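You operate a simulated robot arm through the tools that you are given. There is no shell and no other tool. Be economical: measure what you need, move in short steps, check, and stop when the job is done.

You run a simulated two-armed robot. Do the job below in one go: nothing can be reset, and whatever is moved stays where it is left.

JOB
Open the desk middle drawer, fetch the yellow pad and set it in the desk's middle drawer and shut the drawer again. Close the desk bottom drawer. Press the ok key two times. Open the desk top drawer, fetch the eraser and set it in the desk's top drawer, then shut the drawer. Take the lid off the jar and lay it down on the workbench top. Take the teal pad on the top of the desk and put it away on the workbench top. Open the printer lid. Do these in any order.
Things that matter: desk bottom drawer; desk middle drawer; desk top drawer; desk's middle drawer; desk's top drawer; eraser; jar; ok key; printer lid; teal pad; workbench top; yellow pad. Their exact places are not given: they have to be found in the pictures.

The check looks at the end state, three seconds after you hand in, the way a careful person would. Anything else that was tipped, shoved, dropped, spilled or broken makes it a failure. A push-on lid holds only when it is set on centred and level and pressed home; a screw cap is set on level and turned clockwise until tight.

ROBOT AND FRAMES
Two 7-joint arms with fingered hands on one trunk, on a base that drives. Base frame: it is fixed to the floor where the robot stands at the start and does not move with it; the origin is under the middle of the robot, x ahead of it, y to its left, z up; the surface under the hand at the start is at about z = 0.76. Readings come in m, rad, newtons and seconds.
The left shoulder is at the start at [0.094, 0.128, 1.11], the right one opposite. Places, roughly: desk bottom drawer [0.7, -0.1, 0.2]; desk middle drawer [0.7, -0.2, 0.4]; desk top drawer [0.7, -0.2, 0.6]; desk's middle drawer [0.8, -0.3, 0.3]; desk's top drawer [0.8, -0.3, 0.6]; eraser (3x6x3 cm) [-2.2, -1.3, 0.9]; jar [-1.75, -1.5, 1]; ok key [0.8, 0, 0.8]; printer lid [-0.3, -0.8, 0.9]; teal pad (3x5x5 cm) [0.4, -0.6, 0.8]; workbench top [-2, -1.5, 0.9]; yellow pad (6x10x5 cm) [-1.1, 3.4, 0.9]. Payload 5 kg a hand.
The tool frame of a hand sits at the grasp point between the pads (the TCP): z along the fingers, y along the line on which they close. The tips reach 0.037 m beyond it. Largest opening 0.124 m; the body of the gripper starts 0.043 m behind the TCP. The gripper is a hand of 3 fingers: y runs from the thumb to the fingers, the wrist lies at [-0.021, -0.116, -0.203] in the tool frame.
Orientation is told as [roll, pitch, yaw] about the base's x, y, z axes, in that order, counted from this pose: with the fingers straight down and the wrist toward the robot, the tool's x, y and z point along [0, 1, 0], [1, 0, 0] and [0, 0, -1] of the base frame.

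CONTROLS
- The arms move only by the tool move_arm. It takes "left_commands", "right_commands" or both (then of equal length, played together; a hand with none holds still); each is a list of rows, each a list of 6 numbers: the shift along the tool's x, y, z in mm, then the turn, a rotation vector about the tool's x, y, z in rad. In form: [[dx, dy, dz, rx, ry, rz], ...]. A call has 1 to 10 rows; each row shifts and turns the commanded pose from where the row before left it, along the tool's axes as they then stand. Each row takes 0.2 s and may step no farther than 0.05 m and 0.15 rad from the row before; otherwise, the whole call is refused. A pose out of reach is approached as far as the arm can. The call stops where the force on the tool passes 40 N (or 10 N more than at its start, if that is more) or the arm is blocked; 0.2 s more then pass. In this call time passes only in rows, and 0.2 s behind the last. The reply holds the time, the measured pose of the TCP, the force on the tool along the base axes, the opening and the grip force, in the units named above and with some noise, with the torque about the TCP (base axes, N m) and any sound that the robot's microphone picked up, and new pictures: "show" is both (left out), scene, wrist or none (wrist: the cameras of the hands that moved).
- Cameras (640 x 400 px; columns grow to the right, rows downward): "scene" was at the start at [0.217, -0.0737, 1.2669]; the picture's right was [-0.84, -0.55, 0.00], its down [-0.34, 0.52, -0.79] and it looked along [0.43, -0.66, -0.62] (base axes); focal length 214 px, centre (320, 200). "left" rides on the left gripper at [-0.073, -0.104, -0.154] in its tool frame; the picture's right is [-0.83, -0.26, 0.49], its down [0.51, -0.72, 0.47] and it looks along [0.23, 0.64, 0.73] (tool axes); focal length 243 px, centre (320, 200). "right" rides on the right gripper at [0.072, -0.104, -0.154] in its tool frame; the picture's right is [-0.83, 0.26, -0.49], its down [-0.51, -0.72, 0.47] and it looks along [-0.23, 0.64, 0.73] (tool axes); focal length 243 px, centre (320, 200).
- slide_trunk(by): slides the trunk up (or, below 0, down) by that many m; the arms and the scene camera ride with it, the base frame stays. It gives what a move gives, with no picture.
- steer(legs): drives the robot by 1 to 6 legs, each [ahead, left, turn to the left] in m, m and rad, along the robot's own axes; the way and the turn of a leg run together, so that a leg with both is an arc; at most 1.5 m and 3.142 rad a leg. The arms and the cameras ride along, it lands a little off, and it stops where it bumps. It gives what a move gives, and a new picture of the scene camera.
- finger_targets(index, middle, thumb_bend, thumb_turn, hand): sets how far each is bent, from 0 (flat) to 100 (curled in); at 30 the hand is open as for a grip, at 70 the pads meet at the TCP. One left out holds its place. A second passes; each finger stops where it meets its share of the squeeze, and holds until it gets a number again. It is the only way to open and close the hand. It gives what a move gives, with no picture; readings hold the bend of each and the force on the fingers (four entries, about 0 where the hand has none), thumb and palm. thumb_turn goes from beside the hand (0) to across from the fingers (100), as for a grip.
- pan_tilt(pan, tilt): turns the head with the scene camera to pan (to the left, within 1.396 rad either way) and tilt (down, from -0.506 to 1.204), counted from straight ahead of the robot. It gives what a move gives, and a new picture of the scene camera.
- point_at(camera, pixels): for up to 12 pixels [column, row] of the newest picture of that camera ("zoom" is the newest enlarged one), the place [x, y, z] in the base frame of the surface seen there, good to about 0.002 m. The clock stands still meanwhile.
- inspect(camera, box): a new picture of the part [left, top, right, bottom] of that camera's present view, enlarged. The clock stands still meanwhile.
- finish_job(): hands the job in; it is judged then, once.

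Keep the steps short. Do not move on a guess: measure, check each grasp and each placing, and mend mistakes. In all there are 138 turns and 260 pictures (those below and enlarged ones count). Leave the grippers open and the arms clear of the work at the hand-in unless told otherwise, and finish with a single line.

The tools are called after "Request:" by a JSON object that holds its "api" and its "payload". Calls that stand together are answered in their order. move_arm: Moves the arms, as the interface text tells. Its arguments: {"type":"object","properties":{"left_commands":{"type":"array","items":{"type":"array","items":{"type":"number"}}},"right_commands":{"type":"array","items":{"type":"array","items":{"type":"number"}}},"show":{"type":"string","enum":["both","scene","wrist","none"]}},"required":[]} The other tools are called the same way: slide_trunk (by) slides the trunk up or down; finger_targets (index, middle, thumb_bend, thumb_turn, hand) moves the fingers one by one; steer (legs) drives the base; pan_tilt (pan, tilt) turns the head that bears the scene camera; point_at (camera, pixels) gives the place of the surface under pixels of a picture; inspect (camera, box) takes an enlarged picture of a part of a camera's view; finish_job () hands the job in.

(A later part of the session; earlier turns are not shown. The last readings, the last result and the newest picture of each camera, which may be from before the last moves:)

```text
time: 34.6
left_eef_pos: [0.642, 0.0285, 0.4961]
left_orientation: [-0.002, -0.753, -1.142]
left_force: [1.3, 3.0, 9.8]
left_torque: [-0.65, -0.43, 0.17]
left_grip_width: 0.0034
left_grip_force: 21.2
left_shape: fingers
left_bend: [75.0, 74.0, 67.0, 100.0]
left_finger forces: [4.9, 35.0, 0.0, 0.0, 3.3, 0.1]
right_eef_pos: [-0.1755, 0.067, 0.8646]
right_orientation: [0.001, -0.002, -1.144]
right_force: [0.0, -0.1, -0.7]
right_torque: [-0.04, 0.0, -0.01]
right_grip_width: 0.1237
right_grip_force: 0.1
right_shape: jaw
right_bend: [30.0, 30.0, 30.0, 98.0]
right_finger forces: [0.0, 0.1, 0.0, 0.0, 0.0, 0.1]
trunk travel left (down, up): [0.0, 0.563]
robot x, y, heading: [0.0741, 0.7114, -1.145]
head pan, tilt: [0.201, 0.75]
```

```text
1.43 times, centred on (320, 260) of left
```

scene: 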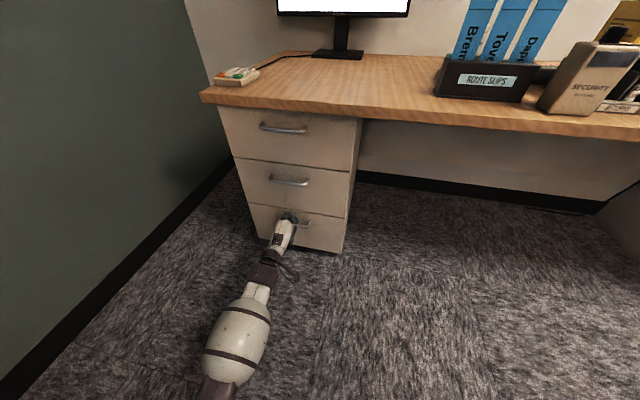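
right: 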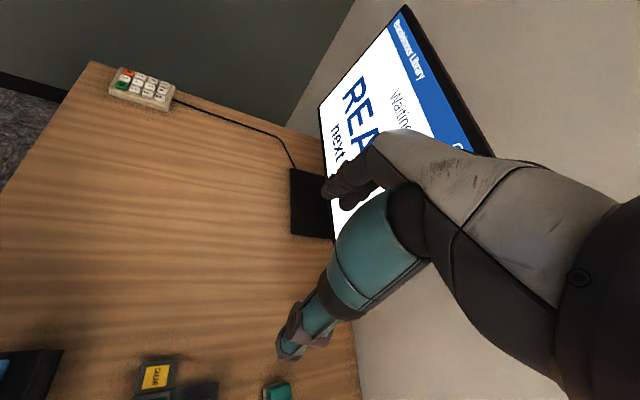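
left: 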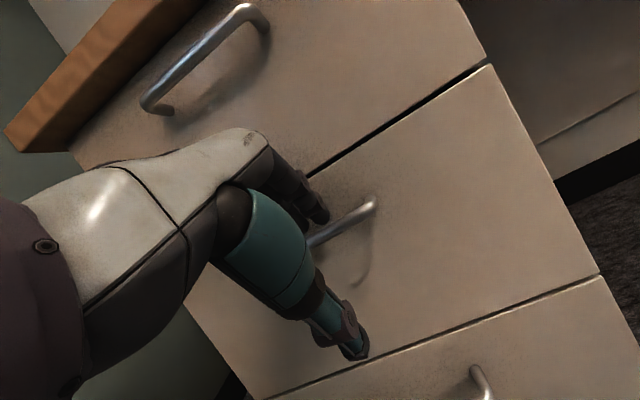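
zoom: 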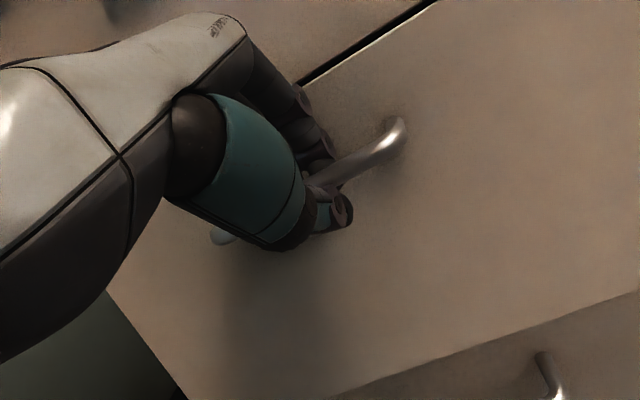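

The hand encloses the bar. Pull back in steps.

Request:
{"api": "move_arm", "payload": {"left_commands": [[0, -15, -14, 0, 0, 0], [0, -22, -20, 0, 0, 0], [0, -22, -20, 0, 0, 0], [0, -22, -20, 0, 0, 0]], "show": "scene"}}

```text
time: 35.6
left_eef_pos: [0.5962, 0.128, 0.4937]
left_orientation: [-0.002, -0.75, -1.145]
left_force: [0.6, 3.6, -2.2]
left_torque: [-0.43, -0.19, 0.1]
left_grip_width: 0.0021
left_grip_force: 9.5
left_shape: fingers
left_bend: [75.0, 74.0, 68.0, 100.0]
left_finger forces: [0.1, 18.1, 0.0, 0.0, 0.1, 0.0]
right_eef_pos: [-0.1765, 0.0664, 0.8646]
right_orientation: [0.001, -0.002, -1.144]
right_force: [0.7, 0.9, 0.6]
right_torque: [0.01, -0.02, -0.01]
right_grip_width: 0.1236
right_grip_force: 0.1
right_shape: jaw
right_bend: [30.0, 30.0, 30.0, 98.0]
right_finger forces: [0.0, 0.1, 0.0, 0.0, 0.0, 0.0]
trunk travel left (down, up): [0.0, 0.563]
robot x, y, heading: [0.0721, 0.7169, -1.152]
head pan, tilt: [0.201, 0.75]
```

scene: 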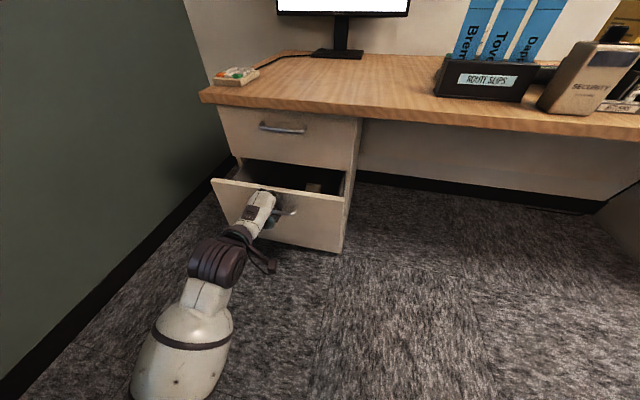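

It opens. Pull a further 150 mm.

Request:
{"api": "move_arm", "payload": {"left_commands": [[0, -22, -20, 0, 0, 0], [0, -22, -20, 0, 0, 0], [0, -22, -20, 0, 0, 0], [0, -22, -20, 0, 0, 0], [0, -22, -20, 0, 0, 0]], "show": "scene"}}

```text
time: 36.8
left_eef_pos: [0.5455, 0.2508, 0.4737]
left_orientation: [-0.003, -0.752, -1.144]
left_force: [-2.3, 2.2, 2.4]
left_torque: [-0.18, -0.14, 0.04]
left_grip_width: 0.0019
left_grip_force: 4.1
left_shape: fingers
left_bend: [75.0, 75.0, 68.0, 100.0]
left_finger forces: [2.0, 4.6, 0.0, 0.0, 0.0, 0.0]
left hand out of reach, approached as far as the arm can: row 4, 5
right_eef_pos: [-0.1768, 0.0676, 0.8651]
right_orientation: [-0.001, 0.0, -1.144]
right_force: [-0.3, -0.2, 0.5]
right_torque: [0.01, 0.02, -0.05]
right_grip_width: 0.1237
right_grip_force: 0.1
right_shape: jaw
right_bend: [30.0, 30.0, 30.0, 98.0]
right_finger forces: [0.0, 0.0, 0.0, 0.0, 0.0, 0.0]
trunk travel left (down, up): [0.0, 0.563]
robot x, y, heading: [0.0725, 0.7157, -1.148]
head pan, tilt: [0.201, 0.75]
```

scene: 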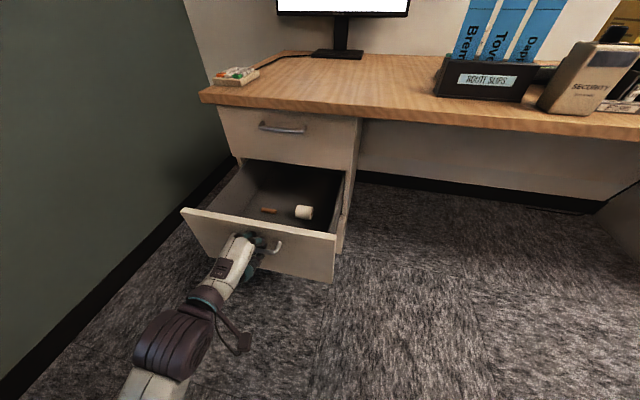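

Drawer is open about 0.24 m with a sparse interior. Release the bar and lift the hand off it.

Request:
{"api": "finger_targets", "payload": {"hand": "left", "index": 48, "middle": 48, "thumb_bend": 30}}

Request:
{"api": "move_arm", "payload": {"left_commands": [[0, 14, -15, 0, 0, 0], [0, 17, -18, 0, 0, 0], [0, 20, -22, 0, 0, 0]], "show": "scene"}}

Request:
{"api": "inspect", "payload": {"camera": "scene", "box": [170, 130, 370, 290]}}

```text
time: 37.8
left_eef_pos: [0.5456, 0.2494, 0.4739]
left_orientation: [-0.003, -0.751, -1.143]
left_force: [0.0, 2.5, -0.7]
left_torque: [0.54, 0.27, 0.13]
left_grip_width: 0.0935
left_grip_force: 28.0
left_shape: fingers
left_bend: [51.0, 52.0, 30.0, 96.0]
left_finger forces: [49.2, 7.2, 0.1, 0.1, 0.1, 0.0]
right_eef_pos: [-0.1745, 0.066, 0.864]
right_orientation: [-0.001, 0.001, -1.145]
right_force: [0.2, -0.3, 0.2]
right_torque: [0.02, 0.04, -0.03]
right_grip_width: 0.1236
right_grip_force: 0.1
right_shape: jaw
right_bend: [30.0, 30.0, 30.0, 98.0]
right_finger forces: [0.1, 0.0, 0.1, 0.1, 0.0, 0.1]
trunk travel left (down, up): [0.0, 0.563]
robot x, y, heading: [0.0726, 0.7155, -1.145]
head pan, tilt: [0.201, 0.75]
```

```text
time: 38.6
left_eef_pos: [0.5694, 0.2175, 0.5123]
left_orientation: [-0.003, -0.751, -1.143]
left_force: [0.6, 0.6, 1.1]
left_torque: [0.02, 0.02, -0.02]
left_grip_width: 0.1007
left_grip_force: 0.1
left_shape: fingers
left_bend: [48.0, 48.0, 30.0, 96.0]
left_finger forces: [0.4, 0.0, 0.1, 0.1, 0.0, 0.0]
left hand out of reach, approached as far as the arm can: row 1, 2, 3
right_eef_pos: [-0.1758, 0.0668, 0.865]
right_orientation: [-0.001, 0.0, -1.146]
right_force: [0.5, -0.4, -0.4]
right_torque: [0.02, 0.0, 0.02]
right_grip_width: 0.1236
right_grip_force: 0.0
right_shape: jaw
right_bend: [30.0, 30.0, 30.0, 98.0]
right_finger forces: [0.0, 0.1, 0.1, 0.1, 0.0, 0.0]
trunk travel left (down, up): [0.0, 0.563]
robot x, y, heading: [0.0731, 0.7132, -1.139]
head pan, tilt: [0.201, 0.75]
```

scene: 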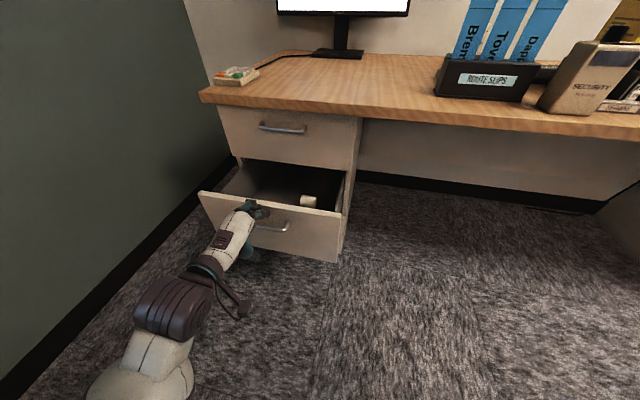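

```text
2.50 times, centred on (270, 210) of scene
```

zoom: 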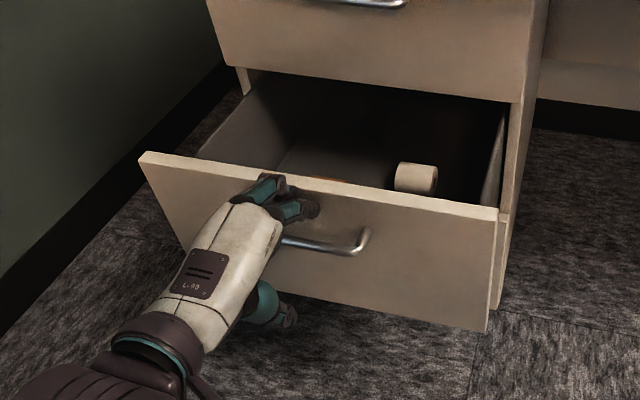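

The near reach limit made the hand creep forward and push the drawer partly in. I'll lower the fingers behind the bar again, grip, and use the base to pull.

Request:
{"api": "move_arm", "payload": {"left_commands": [[0, -8, 9, 0, 0, 0], [0, -8, 9, 0, 0, 0]], "show": "wrist"}}

Request:
{"api": "finger_targets", "payload": {"hand": "left", "index": 75, "middle": 75, "thumb_bend": 70}}

Request:
{"api": "inspect", "payload": {"camera": "left", "box": [180, 120, 460, 400]}}

```text
time: 39.2
left_eef_pos: [0.5697, 0.2182, 0.4883]
left_orientation: [-0.003, -0.75, -1.144]
left_force: [0.0, 0.6, -0.3]
left_torque: [0.01, 0.0, 0.01]
left_grip_width: 0.1011
left_grip_force: 0.0
left_shape: fingers
left_bend: [48.0, 48.0, 30.0, 96.0]
left_finger forces: [0.0, 0.0, 0.0, 0.0, 0.1, 0.1]
right_eef_pos: [-0.1759, 0.067, 0.8644]
right_orientation: [0.001, -0.001, -1.144]
right_force: [0.4, -0.3, -0.6]
right_torque: [0.0, -0.01, 0.04]
right_grip_width: 0.1237
right_grip_force: 0.1
right_shape: jaw
right_bend: [30.0, 30.0, 30.0, 98.0]
right_finger forces: [0.0, 0.0, 0.0, 0.1, 0.0, 0.0]
trunk travel left (down, up): [0.0, 0.563]
robot x, y, heading: [0.0708, 0.7139, -1.145]
head pan, tilt: [0.201, 0.75]
```

left: 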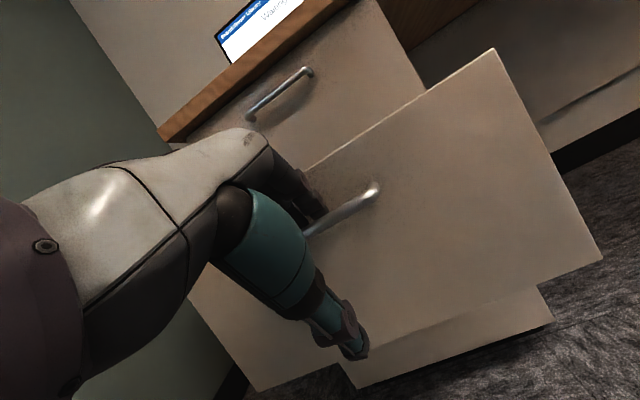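

```text
time: 40.2
left_eef_pos: [0.5711, 0.2179, 0.4871]
left_orientation: [-0.003, -0.75, -1.144]
left_force: [-1.0, 2.2, -2.1]
left_torque: [-0.08, -0.02, 0.05]
left_grip_width: 0.002
left_grip_force: 1.6
left_shape: fingers
left_bend: [75.0, 75.0, 67.0, 100.0]
left_finger forces: [0.1, 4.2, 0.0, 0.0, 0.0, 0.0]
right_eef_pos: [-0.1749, 0.0662, 0.8645]
right_orientation: [0.0, 0.0, -1.145]
right_force: [-0.7, 0.6, -0.3]
right_torque: [-0.01, -0.04, -0.01]
right_grip_width: 0.1237
right_grip_force: 0.1
right_shape: jaw
right_bend: [30.0, 30.0, 30.0, 98.0]
right_finger forces: [0.0, 0.0, 0.0, 0.0, 0.1, 0.1]
trunk travel left (down, up): [0.0, 0.563]
robot x, y, heading: [0.0723, 0.7149, -1.142]
head pan, tilt: [0.201, 0.75]
```

```text
1.43 times, centred on (320, 260) of left
```

zoom: 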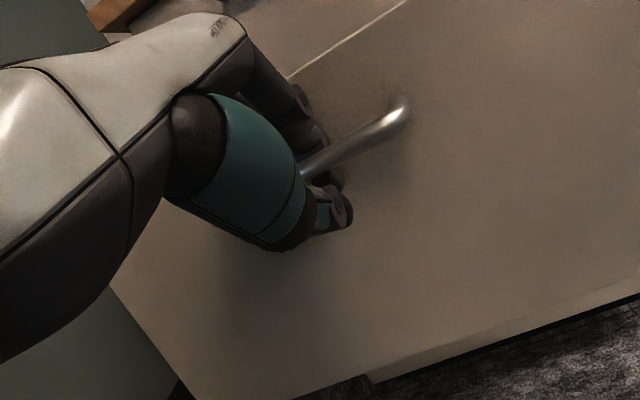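

Opening is about 0.20 m now. Drive back 60 mm to gain some more.

Request:
{"api": "steer", "payload": {"legs": [[-0.07, 0, 0]]}}

Request:
{"api": "finger_targets", "payload": {"hand": "left", "index": 54, "middle": 54, "thumb_bend": 20}}

Request:
{"api": "move_arm", "payload": {"left_commands": [[0, 10, -11, 0, 0, 0], [0, 14, -15, 0, 0, 0], [0, 10, -11, 0, 0, 0]], "show": "scene"}}

```text
time: 41.2
left_eef_pos: [0.5424, 0.2805, 0.4887]
left_orientation: [-0.001, -0.749, -1.142]
left_force: [0.3, -0.2, -0.8]
left_torque: [0.0, 0.04, 0.01]
left_grip_width: 0.002
left_grip_force: 0.6
left_shape: fingers
left_bend: [75.0, 75.0, 68.0, 100.0]
left_finger forces: [0.0, 1.1, 0.0, 0.0, 0.0, 0.0]
right_eef_pos: [-0.2035, 0.1288, 0.8652]
right_orientation: [0.0, 0.0, -1.143]
right_force: [-0.4, 1.0, 0.0]
right_torque: [-0.04, -0.03, 0.0]
right_grip_width: 0.1238
right_grip_force: 0.0
right_shape: jaw
right_bend: [30.0, 30.0, 30.0, 98.0]
right_finger forces: [0.1, 0.0, 0.1, 0.1, 0.1, 0.1]
trunk travel left (down, up): [0.0, 0.563]
robot x, y, heading: [0.0435, 0.7807, -1.144]
head pan, tilt: [0.201, 0.75]
```

scene: 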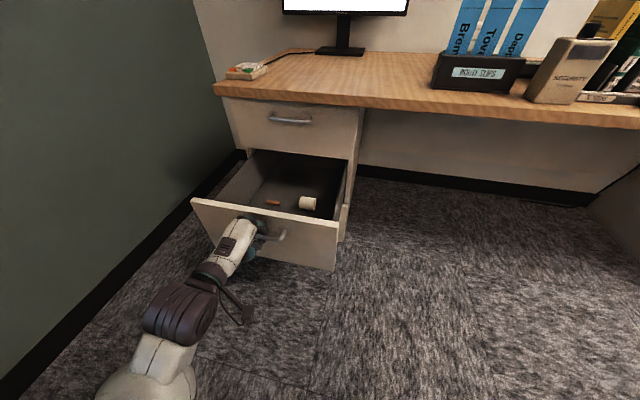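

```text
time: 42.2
left_eef_pos: [0.5421, 0.2795, 0.4865]
left_orientation: [0.0, -0.751, -1.141]
left_force: [0.5, -2.4, -0.2]
left_torque: [-0.01, -0.01, -0.01]
left_grip_width: 0.103
left_grip_force: 1.3
left_shape: fingers
left_bend: [53.0, 54.0, 20.0, 95.0]
left_finger forces: [1.2, 0.2, 0.0, 0.1, 0.0, 0.0]
right_eef_pos: [-0.2045, 0.1276, 0.8648]
right_orientation: [0.001, -0.001, -1.144]
right_force: [-0.1, 0.2, 0.3]
right_torque: [0.0, -0.02, -0.01]
right_grip_width: 0.1238
right_grip_force: 0.0
right_shape: jaw
right_bend: [30.0, 30.0, 30.0, 98.0]
right_finger forces: [0.0, 0.1, 0.0, 0.0, 0.0, 0.1]
trunk travel left (down, up): [0.0, 0.563]
robot x, y, heading: [0.045, 0.7777, -1.143]
head pan, tilt: [0.201, 0.75]
```

```text
time: 43.0
left_eef_pos: [0.5507, 0.2722, 0.5271]
left_orientation: [-0.004, -0.753, -1.141]
left_force: [0.1, 1.4, 0.3]
left_torque: [0.01, 0.0, -0.01]
left_grip_width: 0.1
left_grip_force: 0.3
left_shape: fingers
left_bend: [55.0, 54.0, 20.0, 95.0]
left_finger forces: [1.1, 0.1, 0.0, 0.0, 0.1, 0.1]
left hand out of reach, approached as far as the arm can: row 2, 3
right_eef_pos: [-0.2034, 0.1278, 0.8646]
right_orientation: [0.0, 0.0, -1.145]
right_force: [0.3, -0.1, -0.2]
right_torque: [-0.02, -0.01, -0.02]
right_grip_width: 0.1239
right_grip_force: 0.1
right_shape: jaw
right_bend: [30.0, 30.0, 30.0, 98.0]
right_finger forces: [0.0, 0.0, 0.0, 0.0, 0.1, 0.0]
trunk travel left (down, up): [0.0, 0.563]
robot x, y, heading: [0.0449, 0.7771, -1.139]
head pan, tilt: [0.201, 0.75]
```

scene: 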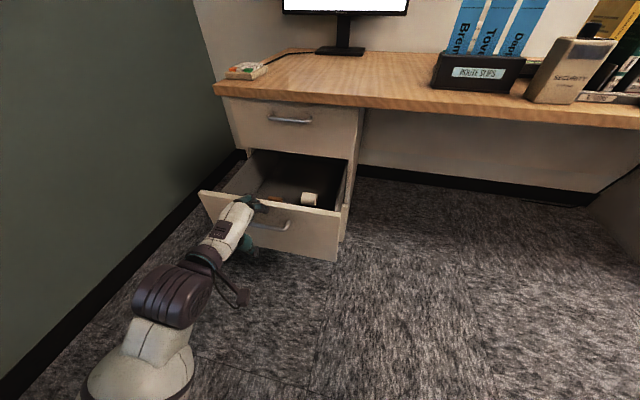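

The fingers are nearly over the bar; raise by the trunk, then back the base away.

Request:
{"api": "slide_trunk", "payload": {"by": 0.06}}

Request:
{"api": "steer", "payload": {"legs": [[-0.2, 0, 0]]}}

Request:
{"api": "slide_trunk", "payload": {"by": 0.34}}

Request:
{"api": "pan_tilt", "payload": {"pan": -0.4, "tilt": 0.6}}

```text
time: 44.0
left_eef_pos: [0.5509, 0.2686, 0.5867]
left_orientation: [-0.001, -0.75, -1.143]
left_force: [-0.2, -0.4, -0.1]
left_torque: [0.03, 0.0, -0.01]
left_grip_width: 0.1022
left_grip_force: 0.1
left_shape: fingers
left_bend: [54.0, 54.0, 20.0, 95.0]
left_finger forces: [0.1, 0.1, 0.0, 0.0, 0.1, 0.0]
right_eef_pos: [-0.2024, 0.1284, 0.9229]
right_orientation: [0.0, -0.002, -1.144]
right_force: [0.2, 0.3, -0.8]
right_torque: [-0.02, -0.02, -0.01]
right_grip_width: 0.1238
right_grip_force: 0.1
right_shape: jaw
right_bend: [30.0, 30.0, 30.0, 98.0]
right_finger forces: [0.0, 0.0, 0.0, 0.0, 0.1, 0.1]
trunk travel left (down, up): [-0.06, 0.503]
robot x, y, heading: [0.0445, 0.7746, -1.148]
head pan, tilt: [0.201, 0.75]
```

```text
time: 45.7
left_eef_pos: [0.4657, 0.4587, 0.5858]
left_orientation: [-0.003, -0.751, -1.142]
left_force: [0.5, 1.1, 0.6]
left_torque: [-0.02, 0.03, 0.01]
left_grip_width: 0.1021
left_grip_force: 0.1
left_shape: fingers
left_bend: [54.0, 54.0, 20.0, 95.0]
left_finger forces: [0.0, 0.0, 0.0, 0.0, 0.0, 0.0]
right_eef_pos: [-0.2878, 0.3151, 0.9247]
right_orientation: [-0.001, 0.001, -1.142]
right_force: [-0.7, 0.3, -0.2]
right_torque: [-0.02, 0.01, 0.0]
right_grip_width: 0.1236
right_grip_force: 0.1
right_shape: jaw
right_bend: [30.0, 30.0, 30.0, 98.0]
right_finger forces: [0.1, 0.0, 0.0, 0.0, 0.0, 0.0]
trunk travel left (down, up): [-0.06, 0.503]
robot x, y, heading: [-0.0414, 0.9648, -1.146]
head pan, tilt: [0.201, 0.75]
```

scene: 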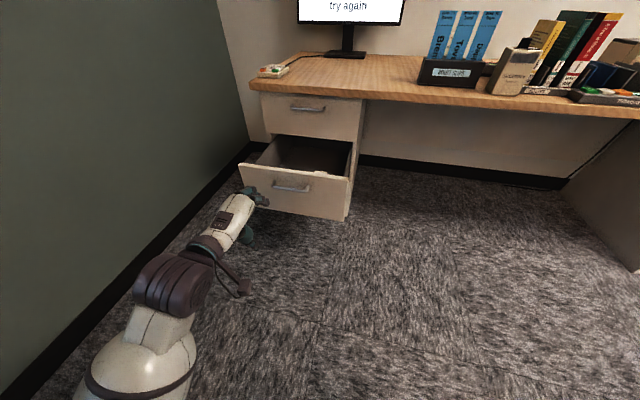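

```text
time: 49.0
left_eef_pos: [0.4662, 0.4581, 0.9258]
left_orientation: [-0.004, -0.749, -1.142]
left_force: [1.0, -0.4, -0.3]
left_torque: [-0.04, -0.01, 0.01]
left_grip_width: 0.1021
left_grip_force: 0.1
left_shape: fingers
left_bend: [54.0, 54.0, 20.0, 95.0]
left_finger forces: [0.0, 0.0, 0.0, 0.0, 0.0, 0.0]
right_eef_pos: [-0.288, 0.3148, 1.2643]
right_orientation: [0.0, 0.0, -1.141]
right_force: [-0.1, 0.2, 0.2]
right_torque: [-0.01, -0.01, -0.01]
right_grip_width: 0.1234
right_grip_force: 0.0
right_shape: jaw
right_bend: [30.0, 30.0, 30.0, 98.0]
right_finger forces: [0.1, 0.0, 0.0, 0.0, 0.0, 0.0]
trunk travel left (down, up): [-0.4, 0.163]
robot x, y, heading: [-0.0417, 0.9605, -1.139]
head pan, tilt: [0.201, 0.75]
```

```text
time: 50.0
left_eef_pos: [0.4664, 0.4577, 0.9269]
left_orientation: [-0.003, -0.752, -1.141]
left_force: [-0.4, -0.8, 0.4]
left_torque: [0.0, 0.0, -0.01]
left_grip_width: 0.1021
left_grip_force: 0.1
left_shape: fingers
left_bend: [54.0, 54.0, 20.0, 95.0]
left_finger forces: [0.0, 0.0, 0.0, 0.1, 0.0, 0.0]
right_eef_pos: [-0.2884, 0.3157, 1.2654]
right_orientation: [0.0, 0.0, -1.142]
right_force: [-0.2, 0.6, 0.0]
right_torque: [-0.02, -0.04, 0.01]
right_grip_width: 0.1237
right_grip_force: 0.1
right_shape: jaw
right_bend: [30.0, 30.0, 30.0, 98.0]
right_finger forces: [0.0, 0.1, 0.0, 0.1, 0.0, 0.0]
trunk travel left (down, up): [-0.4, 0.163]
robot x, y, heading: [-0.0402, 0.9644, -1.145]
head pan, tilt: [-0.4, 0.6]
```

scene: 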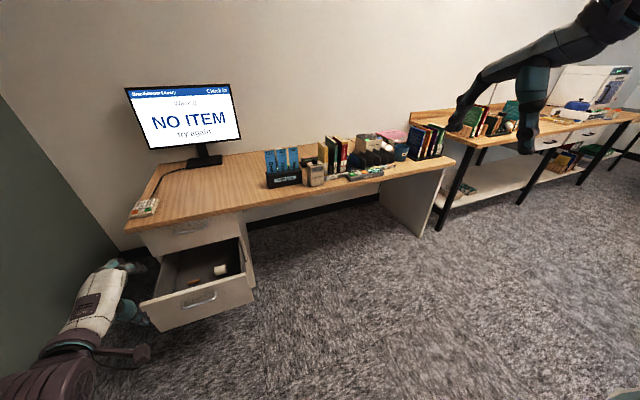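

Drawers are fine, middle drawer open. Next the teal pad on the desk. I'll raise the left arm clear and upright, then drive to about (-0.05,0.05) heading -0.4 so the right hand can reach it.

Request:
{"api": "move_arm", "payload": {"left_commands": [[0, 34, -36, 0, 0, 0], [0, 34, -36, 0, 0, 0], [0, 34, -36, 0, 0, 0], [0, 34, -36, 0, 0, 0], [0, 34, -36, 0, 0, 0], [0, 0, 0, 0.15, 0, 0], [0, 0, 0, 0.15, 0, 0], [0, 0, 0, 0.15, 0, 0], [0, 0, 0, 0.15, 0, 0], [0, 0, 0, 0.15, 0, 0]], "show": "none"}}

Request:
{"api": "finger_targets", "payload": {"hand": "left", "index": 30, "middle": 30, "thumb_bend": 30, "thumb_turn": 98}}

Request:
{"api": "steer", "payload": {"legs": [[0, 0, 0.745], [0.346, -0.846, 0]]}}

Request:
{"api": "pan_tilt", "payload": {"pan": -0.6, "tilt": 0.7}}

```text
time: 52.2
left_eef_pos: [0.4665, 0.4573, 1.1745]
left_orientation: [0.0, 0.0, -1.142]
left_force: [-0.6, -0.5, -0.3]
left_torque: [0.02, -0.01, 0.0]
left_grip_width: 0.1021
left_grip_force: 0.0
left_shape: fingers
left_bend: [54.0, 54.0, 20.0, 95.0]
left_finger forces: [0.0, 0.1, 0.0, 0.0, 0.0, 0.0]
right_eef_pos: [-0.289, 0.3146, 1.2644]
right_orientation: [0.0, 0.0, -1.143]
right_force: [-0.9, 0.5, 0.3]
right_torque: [0.01, -0.03, -0.03]
right_grip_width: 0.1237
right_grip_force: 0.2
right_shape: jaw
right_bend: [30.0, 30.0, 30.0, 98.0]
right_finger forces: [0.0, 0.0, 0.0, 0.1, 0.1, 0.0]
trunk travel left (down, up): [-0.4, 0.163]
robot x, y, heading: [-0.0385, 0.9621, -1.139]
head pan, tilt: [-0.4, 0.6]
```

```text
time: 53.2
left_eef_pos: [0.4661, 0.4556, 1.1727]
left_orientation: [-0.001, -0.002, -1.143]
left_force: [-0.3, 0.4, -0.4]
left_torque: [0.04, -0.02, -0.01]
left_grip_width: 0.1293
left_grip_force: 0.0
left_shape: fingers
left_bend: [30.0, 30.0, 30.0, 95.0]
left_finger forces: [0.0, 0.0, 0.0, 0.0, 0.0, 0.1]
right_eef_pos: [-0.2881, 0.3148, 1.2657]
right_orientation: [0.001, -0.001, -1.141]
right_force: [0.2, -0.4, -0.1]
right_torque: [-0.02, 0.01, 0.02]
right_grip_width: 0.1238
right_grip_force: 0.1
right_shape: jaw
right_bend: [30.0, 30.0, 30.0, 98.0]
right_finger forces: [0.0, 0.0, 0.1, 0.0, 0.1, 0.1]
trunk travel left (down, up): [-0.4, 0.163]
robot x, y, heading: [-0.0436, 0.9646, -1.14]
head pan, tilt: [-0.4, 0.6]
```

```text
time: 62.9
left_eef_pos: [0.6627, 0.0237, 1.1743]
left_orientation: [-0.001, -0.002, -0.41]
left_force: [-0.3, 0.4, -0.4]
left_torque: [0.01, -0.01, -0.01]
left_grip_width: 0.1291
left_grip_force: 0.0
left_shape: fingers
left_bend: [30.0, 30.0, 30.0, 95.0]
left_finger forces: [0.1, 0.0, 0.0, 0.1, 0.1, 0.0]
right_eef_pos: [0.1977, -0.5871, 1.2645]
right_orientation: [0.001, 0.001, -0.407]
right_force: [0.6, -0.6, 1.0]
right_torque: [0.03, -0.01, 0.02]
right_grip_width: 0.1236
right_grip_force: 0.1
right_shape: jaw
right_bend: [30.0, 30.0, 30.0, 98.0]
right_finger forces: [0.0, 0.1, 0.0, 0.0, 0.0, 0.1]
trunk travel left (down, up): [-0.4, 0.163]
robot x, y, heading: [-0.0546, 0.0592, -0.409]
head pan, tilt: [-0.4, 0.6]
```

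scene: 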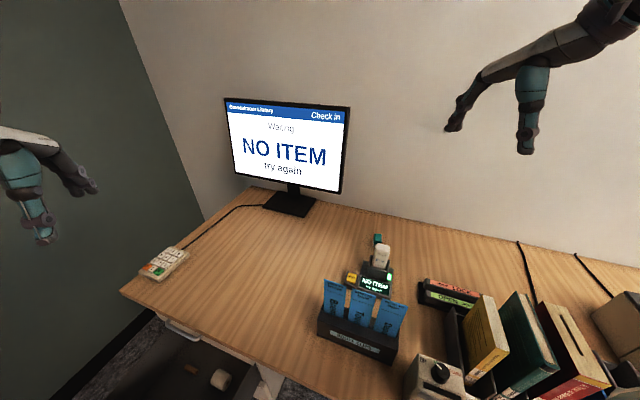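

```text
time: 63.6
left_eef_pos: [0.6628, 0.025, 1.174]
left_orientation: [-0.002, -0.003, -0.407]
left_force: [0.3, 0.4, -0.1]
left_torque: [-0.01, -0.01, -0.02]
left_grip_width: 0.1294
left_grip_force: 0.0
left_shape: fingers
left_bend: [30.0, 30.0, 30.0, 95.0]
left_finger forces: [0.1, 0.1, 0.1, 0.0, 0.0, 0.0]
right_eef_pos: [0.1972, -0.5874, 1.2637]
right_orientation: [-0.002, 0.0, -0.409]
right_force: [0.4, -0.3, 0.0]
right_torque: [0.01, 0.01, 0.0]
right_grip_width: 0.1236
right_grip_force: 0.1
right_shape: jaw
right_bend: [30.0, 30.0, 30.0, 98.0]
right_finger forces: [0.0, 0.0, 0.1, 0.0, 0.0, 0.1]
trunk travel left (down, up): [-0.4, 0.163]
robot x, y, heading: [-0.0558, 0.0583, -0.404]
head pan, tilt: [-0.6, 0.7]
```

scene: 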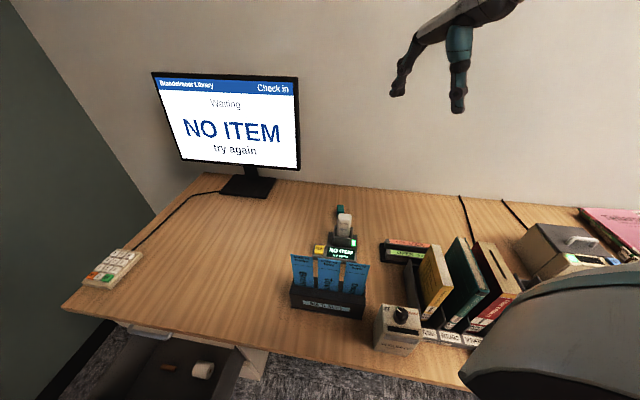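

The right hand is at (0.197,-0.587,1.264); the teal pad lies at about (0.384,-0.624). Move above and nearer, and look with the wrist camera.

Request:
{"api": "move_arm", "payload": {"right_commands": [[10, 40, 20, 0, 0, 0], [10, 40, 20, 0, 0, 0], [10, 40, 20, 0, 0, 0], [10, 30, 35, 0, 0, 0], [0, 0, 50, 0, 0, 0]], "show": "wrist"}}

Request:
{"api": "inspect", "payload": {"camera": "scene", "box": [280, 150, 420, 320]}}

```text
time: 64.8
left_eef_pos: [0.6655, 0.0198, 1.1732]
left_orientation: [-0.001, -0.001, -0.411]
left_force: [0.2, -0.4, -0.2]
left_torque: [0.02, 0.01, 0.01]
left_grip_width: 0.1292
left_grip_force: 0.1
left_shape: fingers
left_bend: [30.0, 30.0, 30.0, 95.0]
left_finger forces: [0.1, 0.0, 0.0, 0.0, 0.0, 0.0]
right_eef_pos: [0.354, -0.6142, 1.1158]
right_orientation: [0.003, 0.001, -0.409]
right_force: [-0.9, -1.0, -0.3]
right_torque: [0.07, 0.01, 0.01]
right_grip_width: 0.124
right_grip_force: 0.1
right_shape: jaw
right_bend: [30.0, 30.0, 30.0, 98.0]
right_finger forces: [0.0, 0.0, 0.0, 0.0, 0.1, 0.1]
trunk travel left (down, up): [-0.4, 0.163]
robot x, y, heading: [-0.0531, 0.0592, -0.409]
head pan, tilt: [-0.6, 0.7]
```

right: 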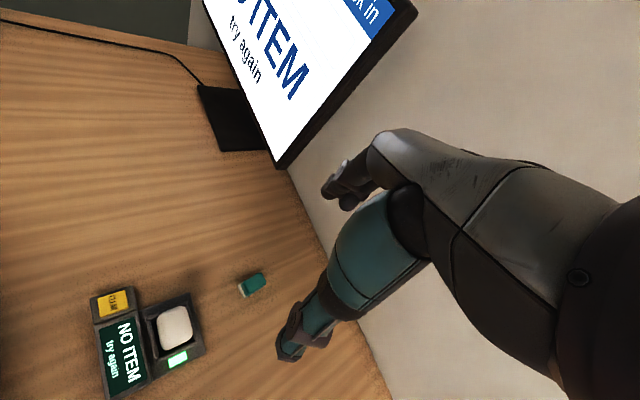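

```text
2.35 times, centred on (350, 235) of scene
```

zoom: 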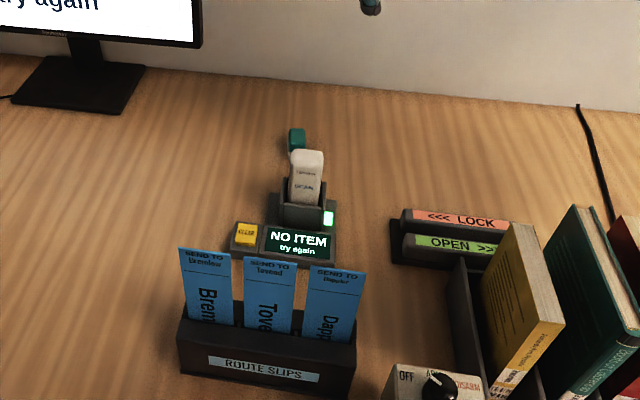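

Request:
{"api": "inspect", "payload": {"camera": "right", "box": [210, 250, 290, 320]}}

Request:
{"api": "point_at", "payload": {"camera": "right", "pixels": [[254, 284], [246, 277], [263, 272], [265, 281], [243, 294], [172, 315], [190, 315], [155, 310], [240, 289], [198, 330]]}}

```text
5.71 times, centred on (250, 285) of right
```

zoom: 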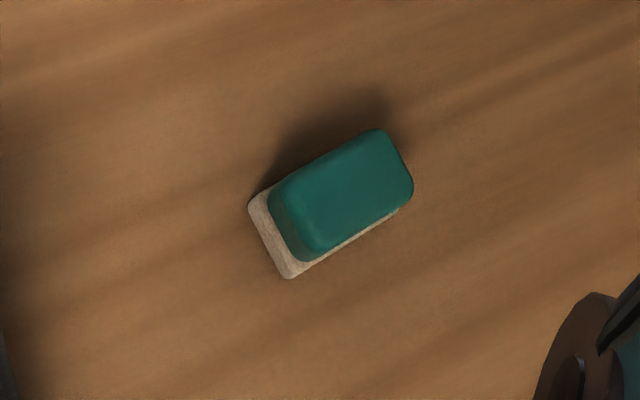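

```text
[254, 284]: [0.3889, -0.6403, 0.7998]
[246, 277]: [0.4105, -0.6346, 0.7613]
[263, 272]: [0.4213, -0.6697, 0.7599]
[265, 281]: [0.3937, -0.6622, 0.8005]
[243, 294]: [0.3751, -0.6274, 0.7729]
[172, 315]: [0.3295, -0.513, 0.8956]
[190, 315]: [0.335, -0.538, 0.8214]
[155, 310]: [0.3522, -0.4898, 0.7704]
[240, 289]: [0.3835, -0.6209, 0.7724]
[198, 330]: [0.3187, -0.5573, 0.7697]
```

Request:
{"api": "point_at", "payload": {"camera": "zoom", "pixels": [[370, 140], [404, 190], [318, 245], [282, 200], [343, 192], [252, 203], [290, 272]]}}

```text
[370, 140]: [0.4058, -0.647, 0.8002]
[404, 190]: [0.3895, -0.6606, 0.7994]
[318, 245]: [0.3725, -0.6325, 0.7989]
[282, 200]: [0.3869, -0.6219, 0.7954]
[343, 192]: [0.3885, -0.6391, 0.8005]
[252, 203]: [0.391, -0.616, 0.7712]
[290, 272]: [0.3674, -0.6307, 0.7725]
```

Pad top centre (0.389,-0.641,0.80), short axis along (0.83,0.55). I'll turn the right hand by +0.99 rad so it closes on the 3 cm sides (also clear of the scanner) and centre it above.

Request:
{"api": "move_arm", "payload": {"right_commands": [[-11, 43, 0, 0, 0, 0], [0, 0, 0, 0, 0, -0.142], [0, 0, 0, 0, 0, -0.142], [0, 0, 0, 0, 0, -0.142], [0, 0, 0, 0, 0, -0.142], [0, 0, 0, 0, 0, -0.142], [0, 0, 0, 0, 0, -0.142], [0, 0, 50, 0, 0, -0.142], [0, 0, 50, 0, 0, 0], [0, 0, 50, 0, 0, 0]], "show": "both"}}

```text
time: 67.0
left_eef_pos: [0.664, 0.0239, 1.1736]
left_orientation: [-0.001, -0.002, -0.409]
left_force: [-0.3, 1.1, 0.6]
left_torque: [0.06, 0.02, -0.01]
left_grip_width: 0.1295
left_grip_force: 0.0
left_shape: fingers
left_bend: [30.0, 30.0, 30.0, 95.0]
left_finger forces: [0.0, 0.0, 0.1, 0.0, 0.0, 0.0]
right_eef_pos: [0.3893, -0.6383, 0.9692]
right_orientation: [-0.001, 0.0, 0.587]
right_force: [-0.4, 0.9, 2.1]
right_torque: [0.01, 0.0, -0.02]
right_grip_width: 0.124
right_grip_force: 0.0
right_shape: jaw
right_bend: [30.0, 30.0, 30.0, 98.0]
right_finger forces: [0.1, 0.0, 0.0, 0.0, 0.1, 0.0]
trunk travel left (down, up): [-0.4, 0.163]
robot x, y, heading: [-0.0529, 0.059, -0.408]
head pan, tilt: [-0.6, 0.7]
```

scene: 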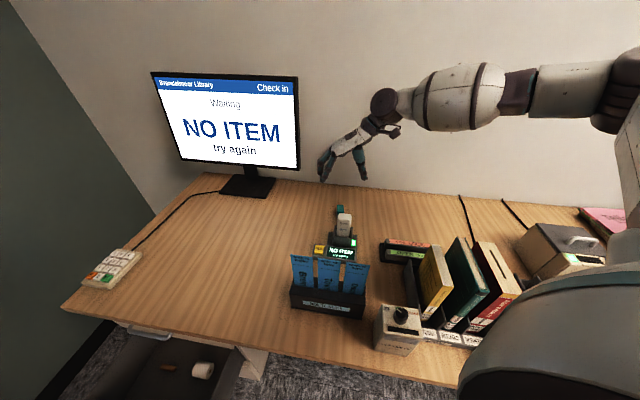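
right: 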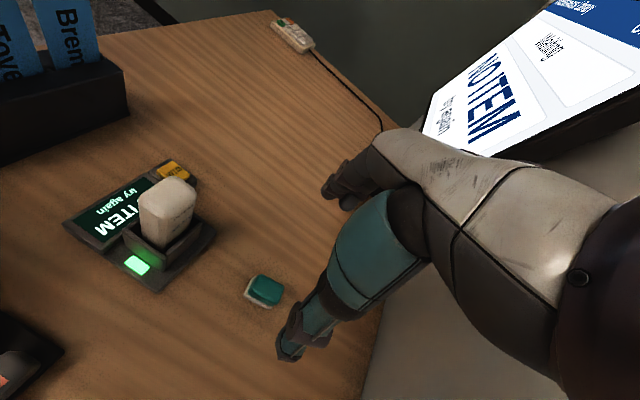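

Aligned. Descend 130 mm and check.

Request:
{"api": "move_arm", "payload": {"right_commands": [[0, 0, 45, 0, 0, 0], [0, 0, 45, 0, 0, 0], [0, 0, 40, 0, 0, 0]], "show": "wrist"}}

Request:
{"api": "inspect", "payload": {"camera": "scene", "box": [290, 150, 410, 270]}}

```text
time: 67.8
left_eef_pos: [0.6626, 0.0236, 1.174]
left_orientation: [-0.002, -0.002, -0.41]
left_force: [-0.1, -0.2, -0.2]
left_torque: [0.01, -0.01, -0.01]
left_grip_width: 0.129
left_grip_force: 0.1
left_shape: fingers
left_bend: [30.0, 30.0, 30.0, 95.0]
left_finger forces: [0.0, 0.0, 0.0, 0.0, 0.0, 0.1]
right_eef_pos: [0.3867, -0.6399, 0.8407]
right_orientation: [0.0, 0.001, 0.587]
right_force: [0.1, 0.2, -0.8]
right_torque: [-0.01, -0.01, 0.0]
right_grip_width: 0.1239
right_grip_force: 0.1
right_shape: jaw
right_bend: [30.0, 30.0, 30.0, 98.0]
right_finger forces: [0.0, 0.0, 0.0, 0.0, 0.1, 0.1]
trunk travel left (down, up): [-0.4, 0.163]
robot x, y, heading: [-0.0565, 0.0611, -0.412]
head pan, tilt: [-0.6, 0.7]
```

right: 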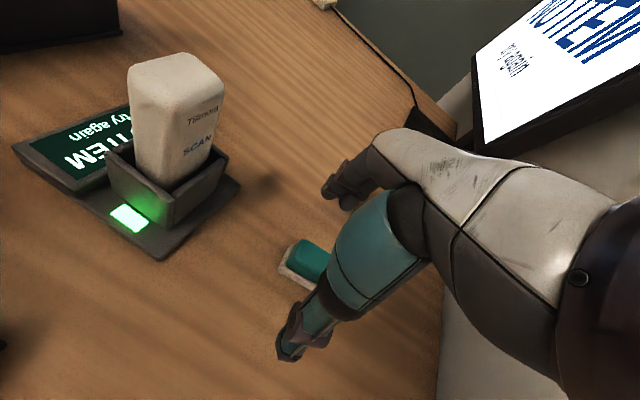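

```text
3.33 times, centred on (350, 210) of scene
```

zoom: 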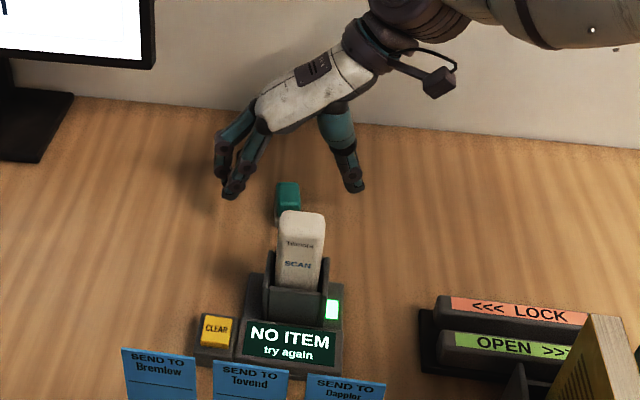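

Straddled well. Down 37 mm and close.

Request:
{"api": "move_arm", "payload": {"right_commands": [[0, 0, 20, 0, 0, 0], [0, 0, 16, 0, 0, 0]], "show": "none"}}

Request:
{"api": "finger_targets", "payload": {"hand": "right", "index": 70, "middle": 70, "thumb_bend": 70}}

Request:
{"api": "inspect", "payload": {"camera": "scene", "box": [290, 150, 410, 270]}}

```text
time: 68.4
left_eef_pos: [0.6635, 0.0244, 1.1735]
left_orientation: [-0.003, -0.002, -0.41]
left_force: [-0.1, -0.3, 0.3]
left_torque: [-0.01, 0.03, 0.01]
left_grip_width: 0.1294
left_grip_force: 0.0
left_shape: fingers
left_bend: [30.0, 30.0, 30.0, 95.0]
left_finger forces: [0.1, 0.1, 0.0, 0.0, 0.1, 0.1]
right_eef_pos: [0.3837, -0.6386, 0.8034]
right_orientation: [-0.001, 0.0, 0.585]
right_force: [0.5, 0.4, 0.8]
right_torque: [-0.02, 0.0, -0.01]
right_grip_width: 0.1241
right_grip_force: 0.0
right_shape: jaw
right_bend: [30.0, 30.0, 30.0, 98.0]
right_finger forces: [0.0, 0.1, 0.0, 0.1, 0.0, 0.0]
trunk travel left (down, up): [-0.4, 0.163]
robot x, y, heading: [-0.0554, 0.0564, -0.41]
head pan, tilt: [-0.6, 0.7]
```

```text
time: 69.4
left_eef_pos: [0.6635, 0.0245, 1.1749]
left_orientation: [-0.001, -0.002, -0.411]
left_force: [0.4, 0.4, -0.2]
left_torque: [0.02, 0.0, -0.04]
left_grip_width: 0.1293
left_grip_force: 0.0
left_shape: fingers
left_bend: [30.0, 30.0, 30.0, 95.0]
left_finger forces: [0.0, 0.0, 0.1, 0.1, 0.1, 0.1]
right_eef_pos: [0.3836, -0.6383, 0.8023]
right_orientation: [-0.002, -0.001, 0.588]
right_force: [0.5, 0.2, 1.3]
right_torque: [-0.04, 0.02, -0.01]
right_grip_width: 0.0305
right_grip_force: 11.6
right_shape: fingers
right_bend: [64.0, 66.0, 62.0, 96.0]
right_finger forces: [6.9, 5.0, 0.0, 0.0, 11.7, 0.1]
trunk travel left (down, up): [-0.4, 0.163]
robot x, y, heading: [-0.0577, 0.0569, -0.405]
head pan, tilt: [-0.6, 0.7]
```

```text
3.33 times, centred on (350, 210) of scene
```

zoom: 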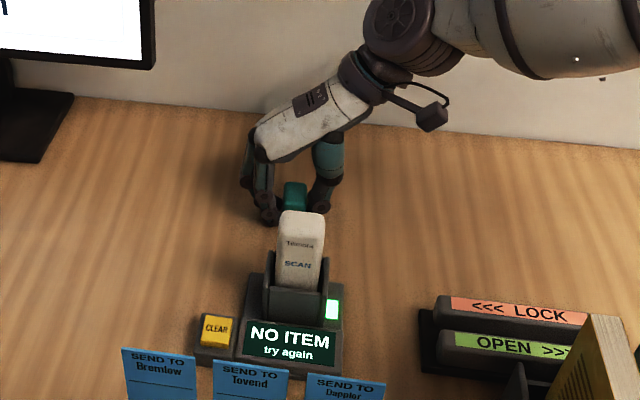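

Gripped (3 cm, 11.6 N). Lift straight up.

Request:
{"api": "move_arm", "payload": {"right_commands": [[0, 0, -40, 0, 0, 0], [0, 0, -50, 0, 0, 0], [0, 0, -50, 0, 0, 0], [0, 0, -50, 0, 0, 0], [0, 0, -50, 0, 0, 0], [0, 0, -50, 0, 0, 0], [0, 0, 0, 0, 0, 0.14], [0, 0, 0, 0, 0, 0.14], [0, 0, 0, 0, 0, 0.14], [0, 0, 0, 0, 0, 0.14]], "show": "both"}}

```text
time: 71.6
left_eef_pos: [0.6631, 0.0251, 1.1751]
left_orientation: [-0.002, -0.004, -0.408]
left_force: [-0.4, 0.1, 0.2]
left_torque: [0.0, 0.01, 0.01]
left_grip_width: 0.1292
left_grip_force: 0.1
left_shape: fingers
left_bend: [30.0, 30.0, 30.0, 95.0]
left_finger forces: [0.0, 0.1, 0.0, 0.1, 0.0, 0.0]
right_eef_pos: [0.3857, -0.6358, 1.0934]
right_orientation: [0.002, -0.002, 0.028]
right_force: [0.7, 1.2, -0.6]
right_torque: [-0.01, 0.01, -0.03]
right_grip_width: 0.0305
right_grip_force: 11.7
right_shape: fingers
right_bend: [64.0, 67.0, 62.0, 96.0]
right_finger forces: [6.9, 4.6, 0.0, 0.1, 11.6, 0.0]
trunk travel left (down, up): [-0.4, 0.163]
robot x, y, heading: [-0.055, 0.058, -0.409]
head pan, tilt: [-0.6, 0.7]
```

scene: 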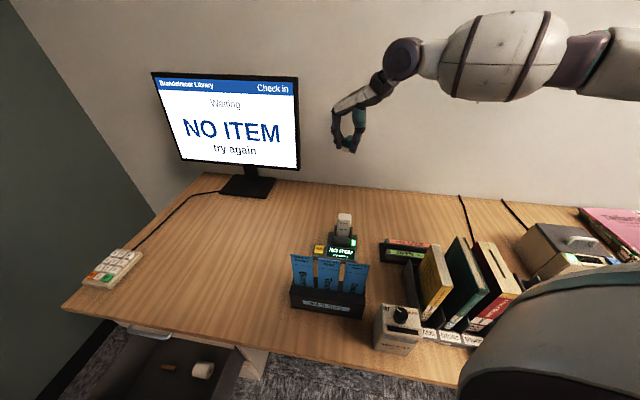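
right: 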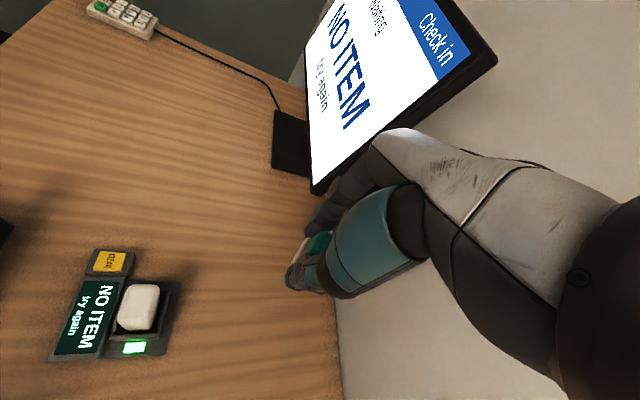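

Pad is held. Bring the right hand back upright-aligned and drawn in, back away from the desk, and go look at the printer at the desk's right end.

Request:
{"api": "move_arm", "payload": {"right_commands": [[0, 0, -20, 0, 0, 0.145], [0, 0, -20, 0, 0, 0.145], [0, 0, 0, 0, 0, 0.145], [0, -40, -20, 0, 0, 0], [0, -40, -20, 0, 0, 0]], "show": "none"}}

Request:
{"api": "steer", "payload": {"legs": [[-0.4, 0.31, 0], [0, 0, -0.735], [0.247, -0.76, 0]]}}

Request:
{"api": "pan_tilt", "payload": {"pan": 0.1, "tilt": 0.7}}

```text
time: 72.8
left_eef_pos: [0.6614, 0.0232, 1.1751]
left_orientation: [0.001, -0.003, -0.409]
left_force: [-0.4, -0.2, 0.2]
left_torque: [0.01, -0.02, 0.0]
left_grip_width: 0.1295
left_grip_force: 0.2
left_shape: fingers
left_bend: [30.0, 30.0, 30.0, 95.0]
left_finger forces: [0.0, 0.1, 0.0, 0.0, 0.0, 0.0]
right_eef_pos: [0.3121, -0.6074, 1.1743]
right_orientation: [0.0, -0.003, -0.408]
right_force: [-0.8, 0.1, -1.4]
right_torque: [0.01, -0.02, 0.0]
right_grip_width: 0.0305
right_grip_force: 11.6
right_shape: fingers
right_bend: [64.0, 67.0, 62.0, 96.0]
right_finger forces: [7.0, 4.7, 0.0, 0.1, 11.7, 0.0]
trunk travel left (down, up): [-0.4, 0.163]
robot x, y, heading: [-0.0525, 0.0584, -0.411]
head pan, tilt: [-0.6, 0.7]
```

```text
time: 84.7
left_eef_pos: [-0.3792, -0.5525, 1.1741]
left_orientation: [-0.001, -0.001, -1.143]
left_force: [-0.8, -0.8, 0.0]
left_torque: [-0.02, 0.04, 0.02]
left_grip_width: 0.1293
left_grip_force: 0.0
left_shape: fingers
left_bend: [30.0, 30.0, 30.0, 95.0]
left_finger forces: [0.0, 0.0, 0.0, 0.0, 0.0, 0.0]
right_eef_pos: [-1.0605, -0.7866, 1.174]
right_orientation: [0.001, 0.0, -1.143]
right_force: [-0.2, -0.1, 0.8]
right_torque: [0.02, 0.0, -0.01]
right_grip_width: 0.0305
right_grip_force: 11.8
right_shape: fingers
right_bend: [64.0, 67.0, 62.0, 96.0]
right_finger forces: [6.9, 4.4, 0.0, 0.1, 11.3, 0.1]
trunk travel left (down, up): [-0.4, 0.163]
robot x, y, heading: [-0.8905, -0.0502, -1.137]
head pan, tilt: [-0.6, 0.7]
```

scene: 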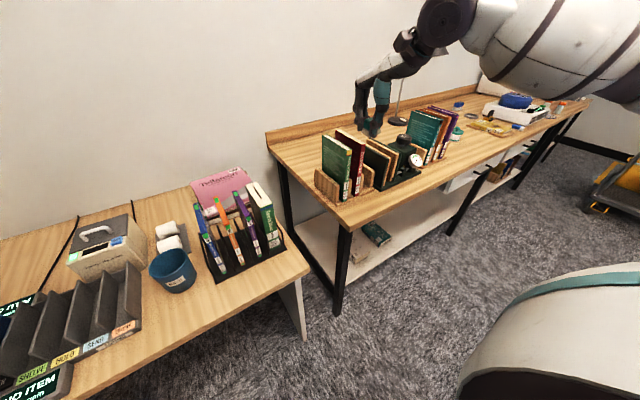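

```text
time: 85.8
left_eef_pos: [-0.3786, -0.5517, 1.1755]
left_orientation: [-0.002, -0.001, -1.142]
left_force: [-0.1, -0.1, 0.0]
left_torque: [-0.01, 0.01, 0.0]
left_grip_width: 0.1293
left_grip_force: 0.1
left_shape: fingers
left_bend: [30.0, 30.0, 30.0, 95.0]
left_finger forces: [0.0, 0.0, 0.0, 0.0, 0.0, 0.0]
right_eef_pos: [-1.0604, -0.786, 1.1727]
right_orientation: [0.0, 0.001, -1.141]
right_force: [0.3, -0.8, -0.4]
right_torque: [-0.01, 0.02, 0.01]
right_grip_width: 0.0305
right_grip_force: 11.9
right_shape: fingers
right_bend: [64.0, 67.0, 62.0, 96.0]
right_finger forces: [6.8, 4.5, 0.1, 0.1, 11.3, 0.0]
trunk travel left (down, up): [-0.4, 0.163]
robot x, y, heading: [-0.8884, -0.0418, -1.141]
head pan, tilt: [0.099, 0.7]
```

scene: 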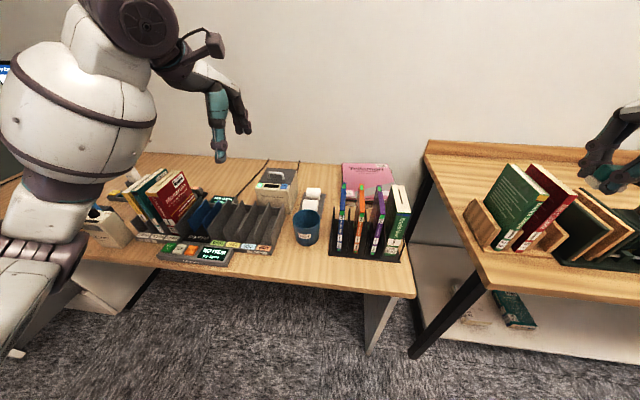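

The printer is the grey-cream box with the grey handled lid at about (276,178). Zoom and measure.

Request:
{"api": "inspect", "payload": {"camera": "scene", "box": [230, 150, 340, 250]}}

Request:
{"api": "inspect", "payload": {"camera": "left", "box": [0, 0, 640, 400]}}

```text
4.00 times, centred on (285, 200) of scene
```

zoom: 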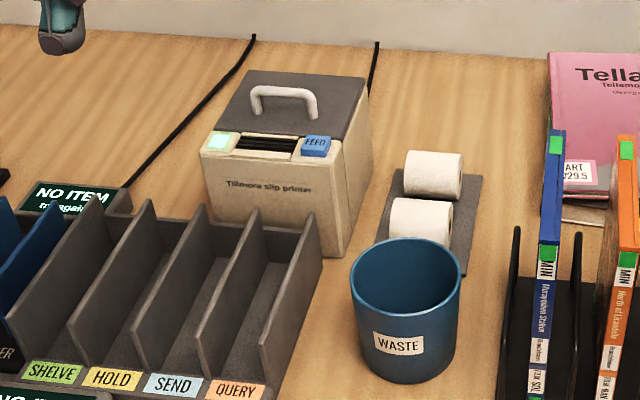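

```text
1.00 times, centred on (320, 200) of left (not enlarged: the box is as wide or as high as the picture)
```

zoom: 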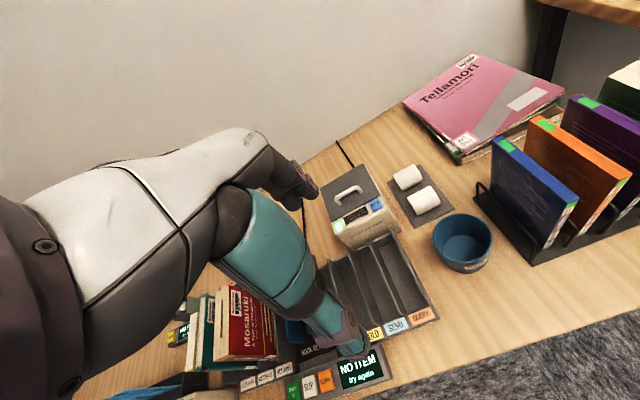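

Request:
{"api": "inspect", "payload": {"camera": "left", "box": [310, 150, 410, 250]}}

Request:
{"api": "point_at", "payload": {"camera": "zoom", "pixels": [[160, 160], [110, 195], [208, 145], [60, 145], [195, 65], [280, 175], [110, 285], [330, 250], [340, 220], [160, 130], [150, 220]]}}

Request:
{"api": "point_at", "payload": {"camera": "scene", "pixels": [[293, 173], [301, 172], [309, 176], [246, 168], [293, 184], [315, 191], [309, 198], [285, 187]]}}

```text
4.00 times, centred on (360, 200) of left
```

zoom: 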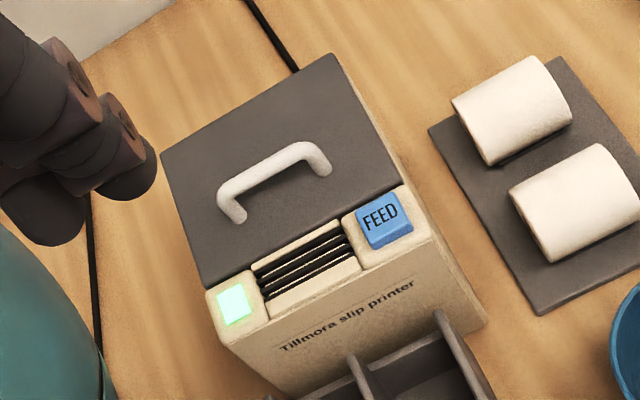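

```text
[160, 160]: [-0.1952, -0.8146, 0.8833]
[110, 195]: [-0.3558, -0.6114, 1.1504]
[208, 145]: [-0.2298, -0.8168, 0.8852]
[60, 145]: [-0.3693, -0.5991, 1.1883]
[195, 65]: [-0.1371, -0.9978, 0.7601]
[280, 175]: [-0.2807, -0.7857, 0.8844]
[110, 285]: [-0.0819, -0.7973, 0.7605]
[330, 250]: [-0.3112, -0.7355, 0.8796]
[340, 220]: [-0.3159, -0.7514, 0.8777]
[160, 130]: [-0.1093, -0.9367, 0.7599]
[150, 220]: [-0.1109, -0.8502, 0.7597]
```

```text
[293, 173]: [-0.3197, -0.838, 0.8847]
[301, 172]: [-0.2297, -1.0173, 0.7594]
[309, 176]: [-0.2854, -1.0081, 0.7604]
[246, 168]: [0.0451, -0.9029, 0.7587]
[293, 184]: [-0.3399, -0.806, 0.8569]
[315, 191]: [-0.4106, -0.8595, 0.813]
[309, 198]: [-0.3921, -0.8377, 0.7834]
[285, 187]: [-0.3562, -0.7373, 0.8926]
```

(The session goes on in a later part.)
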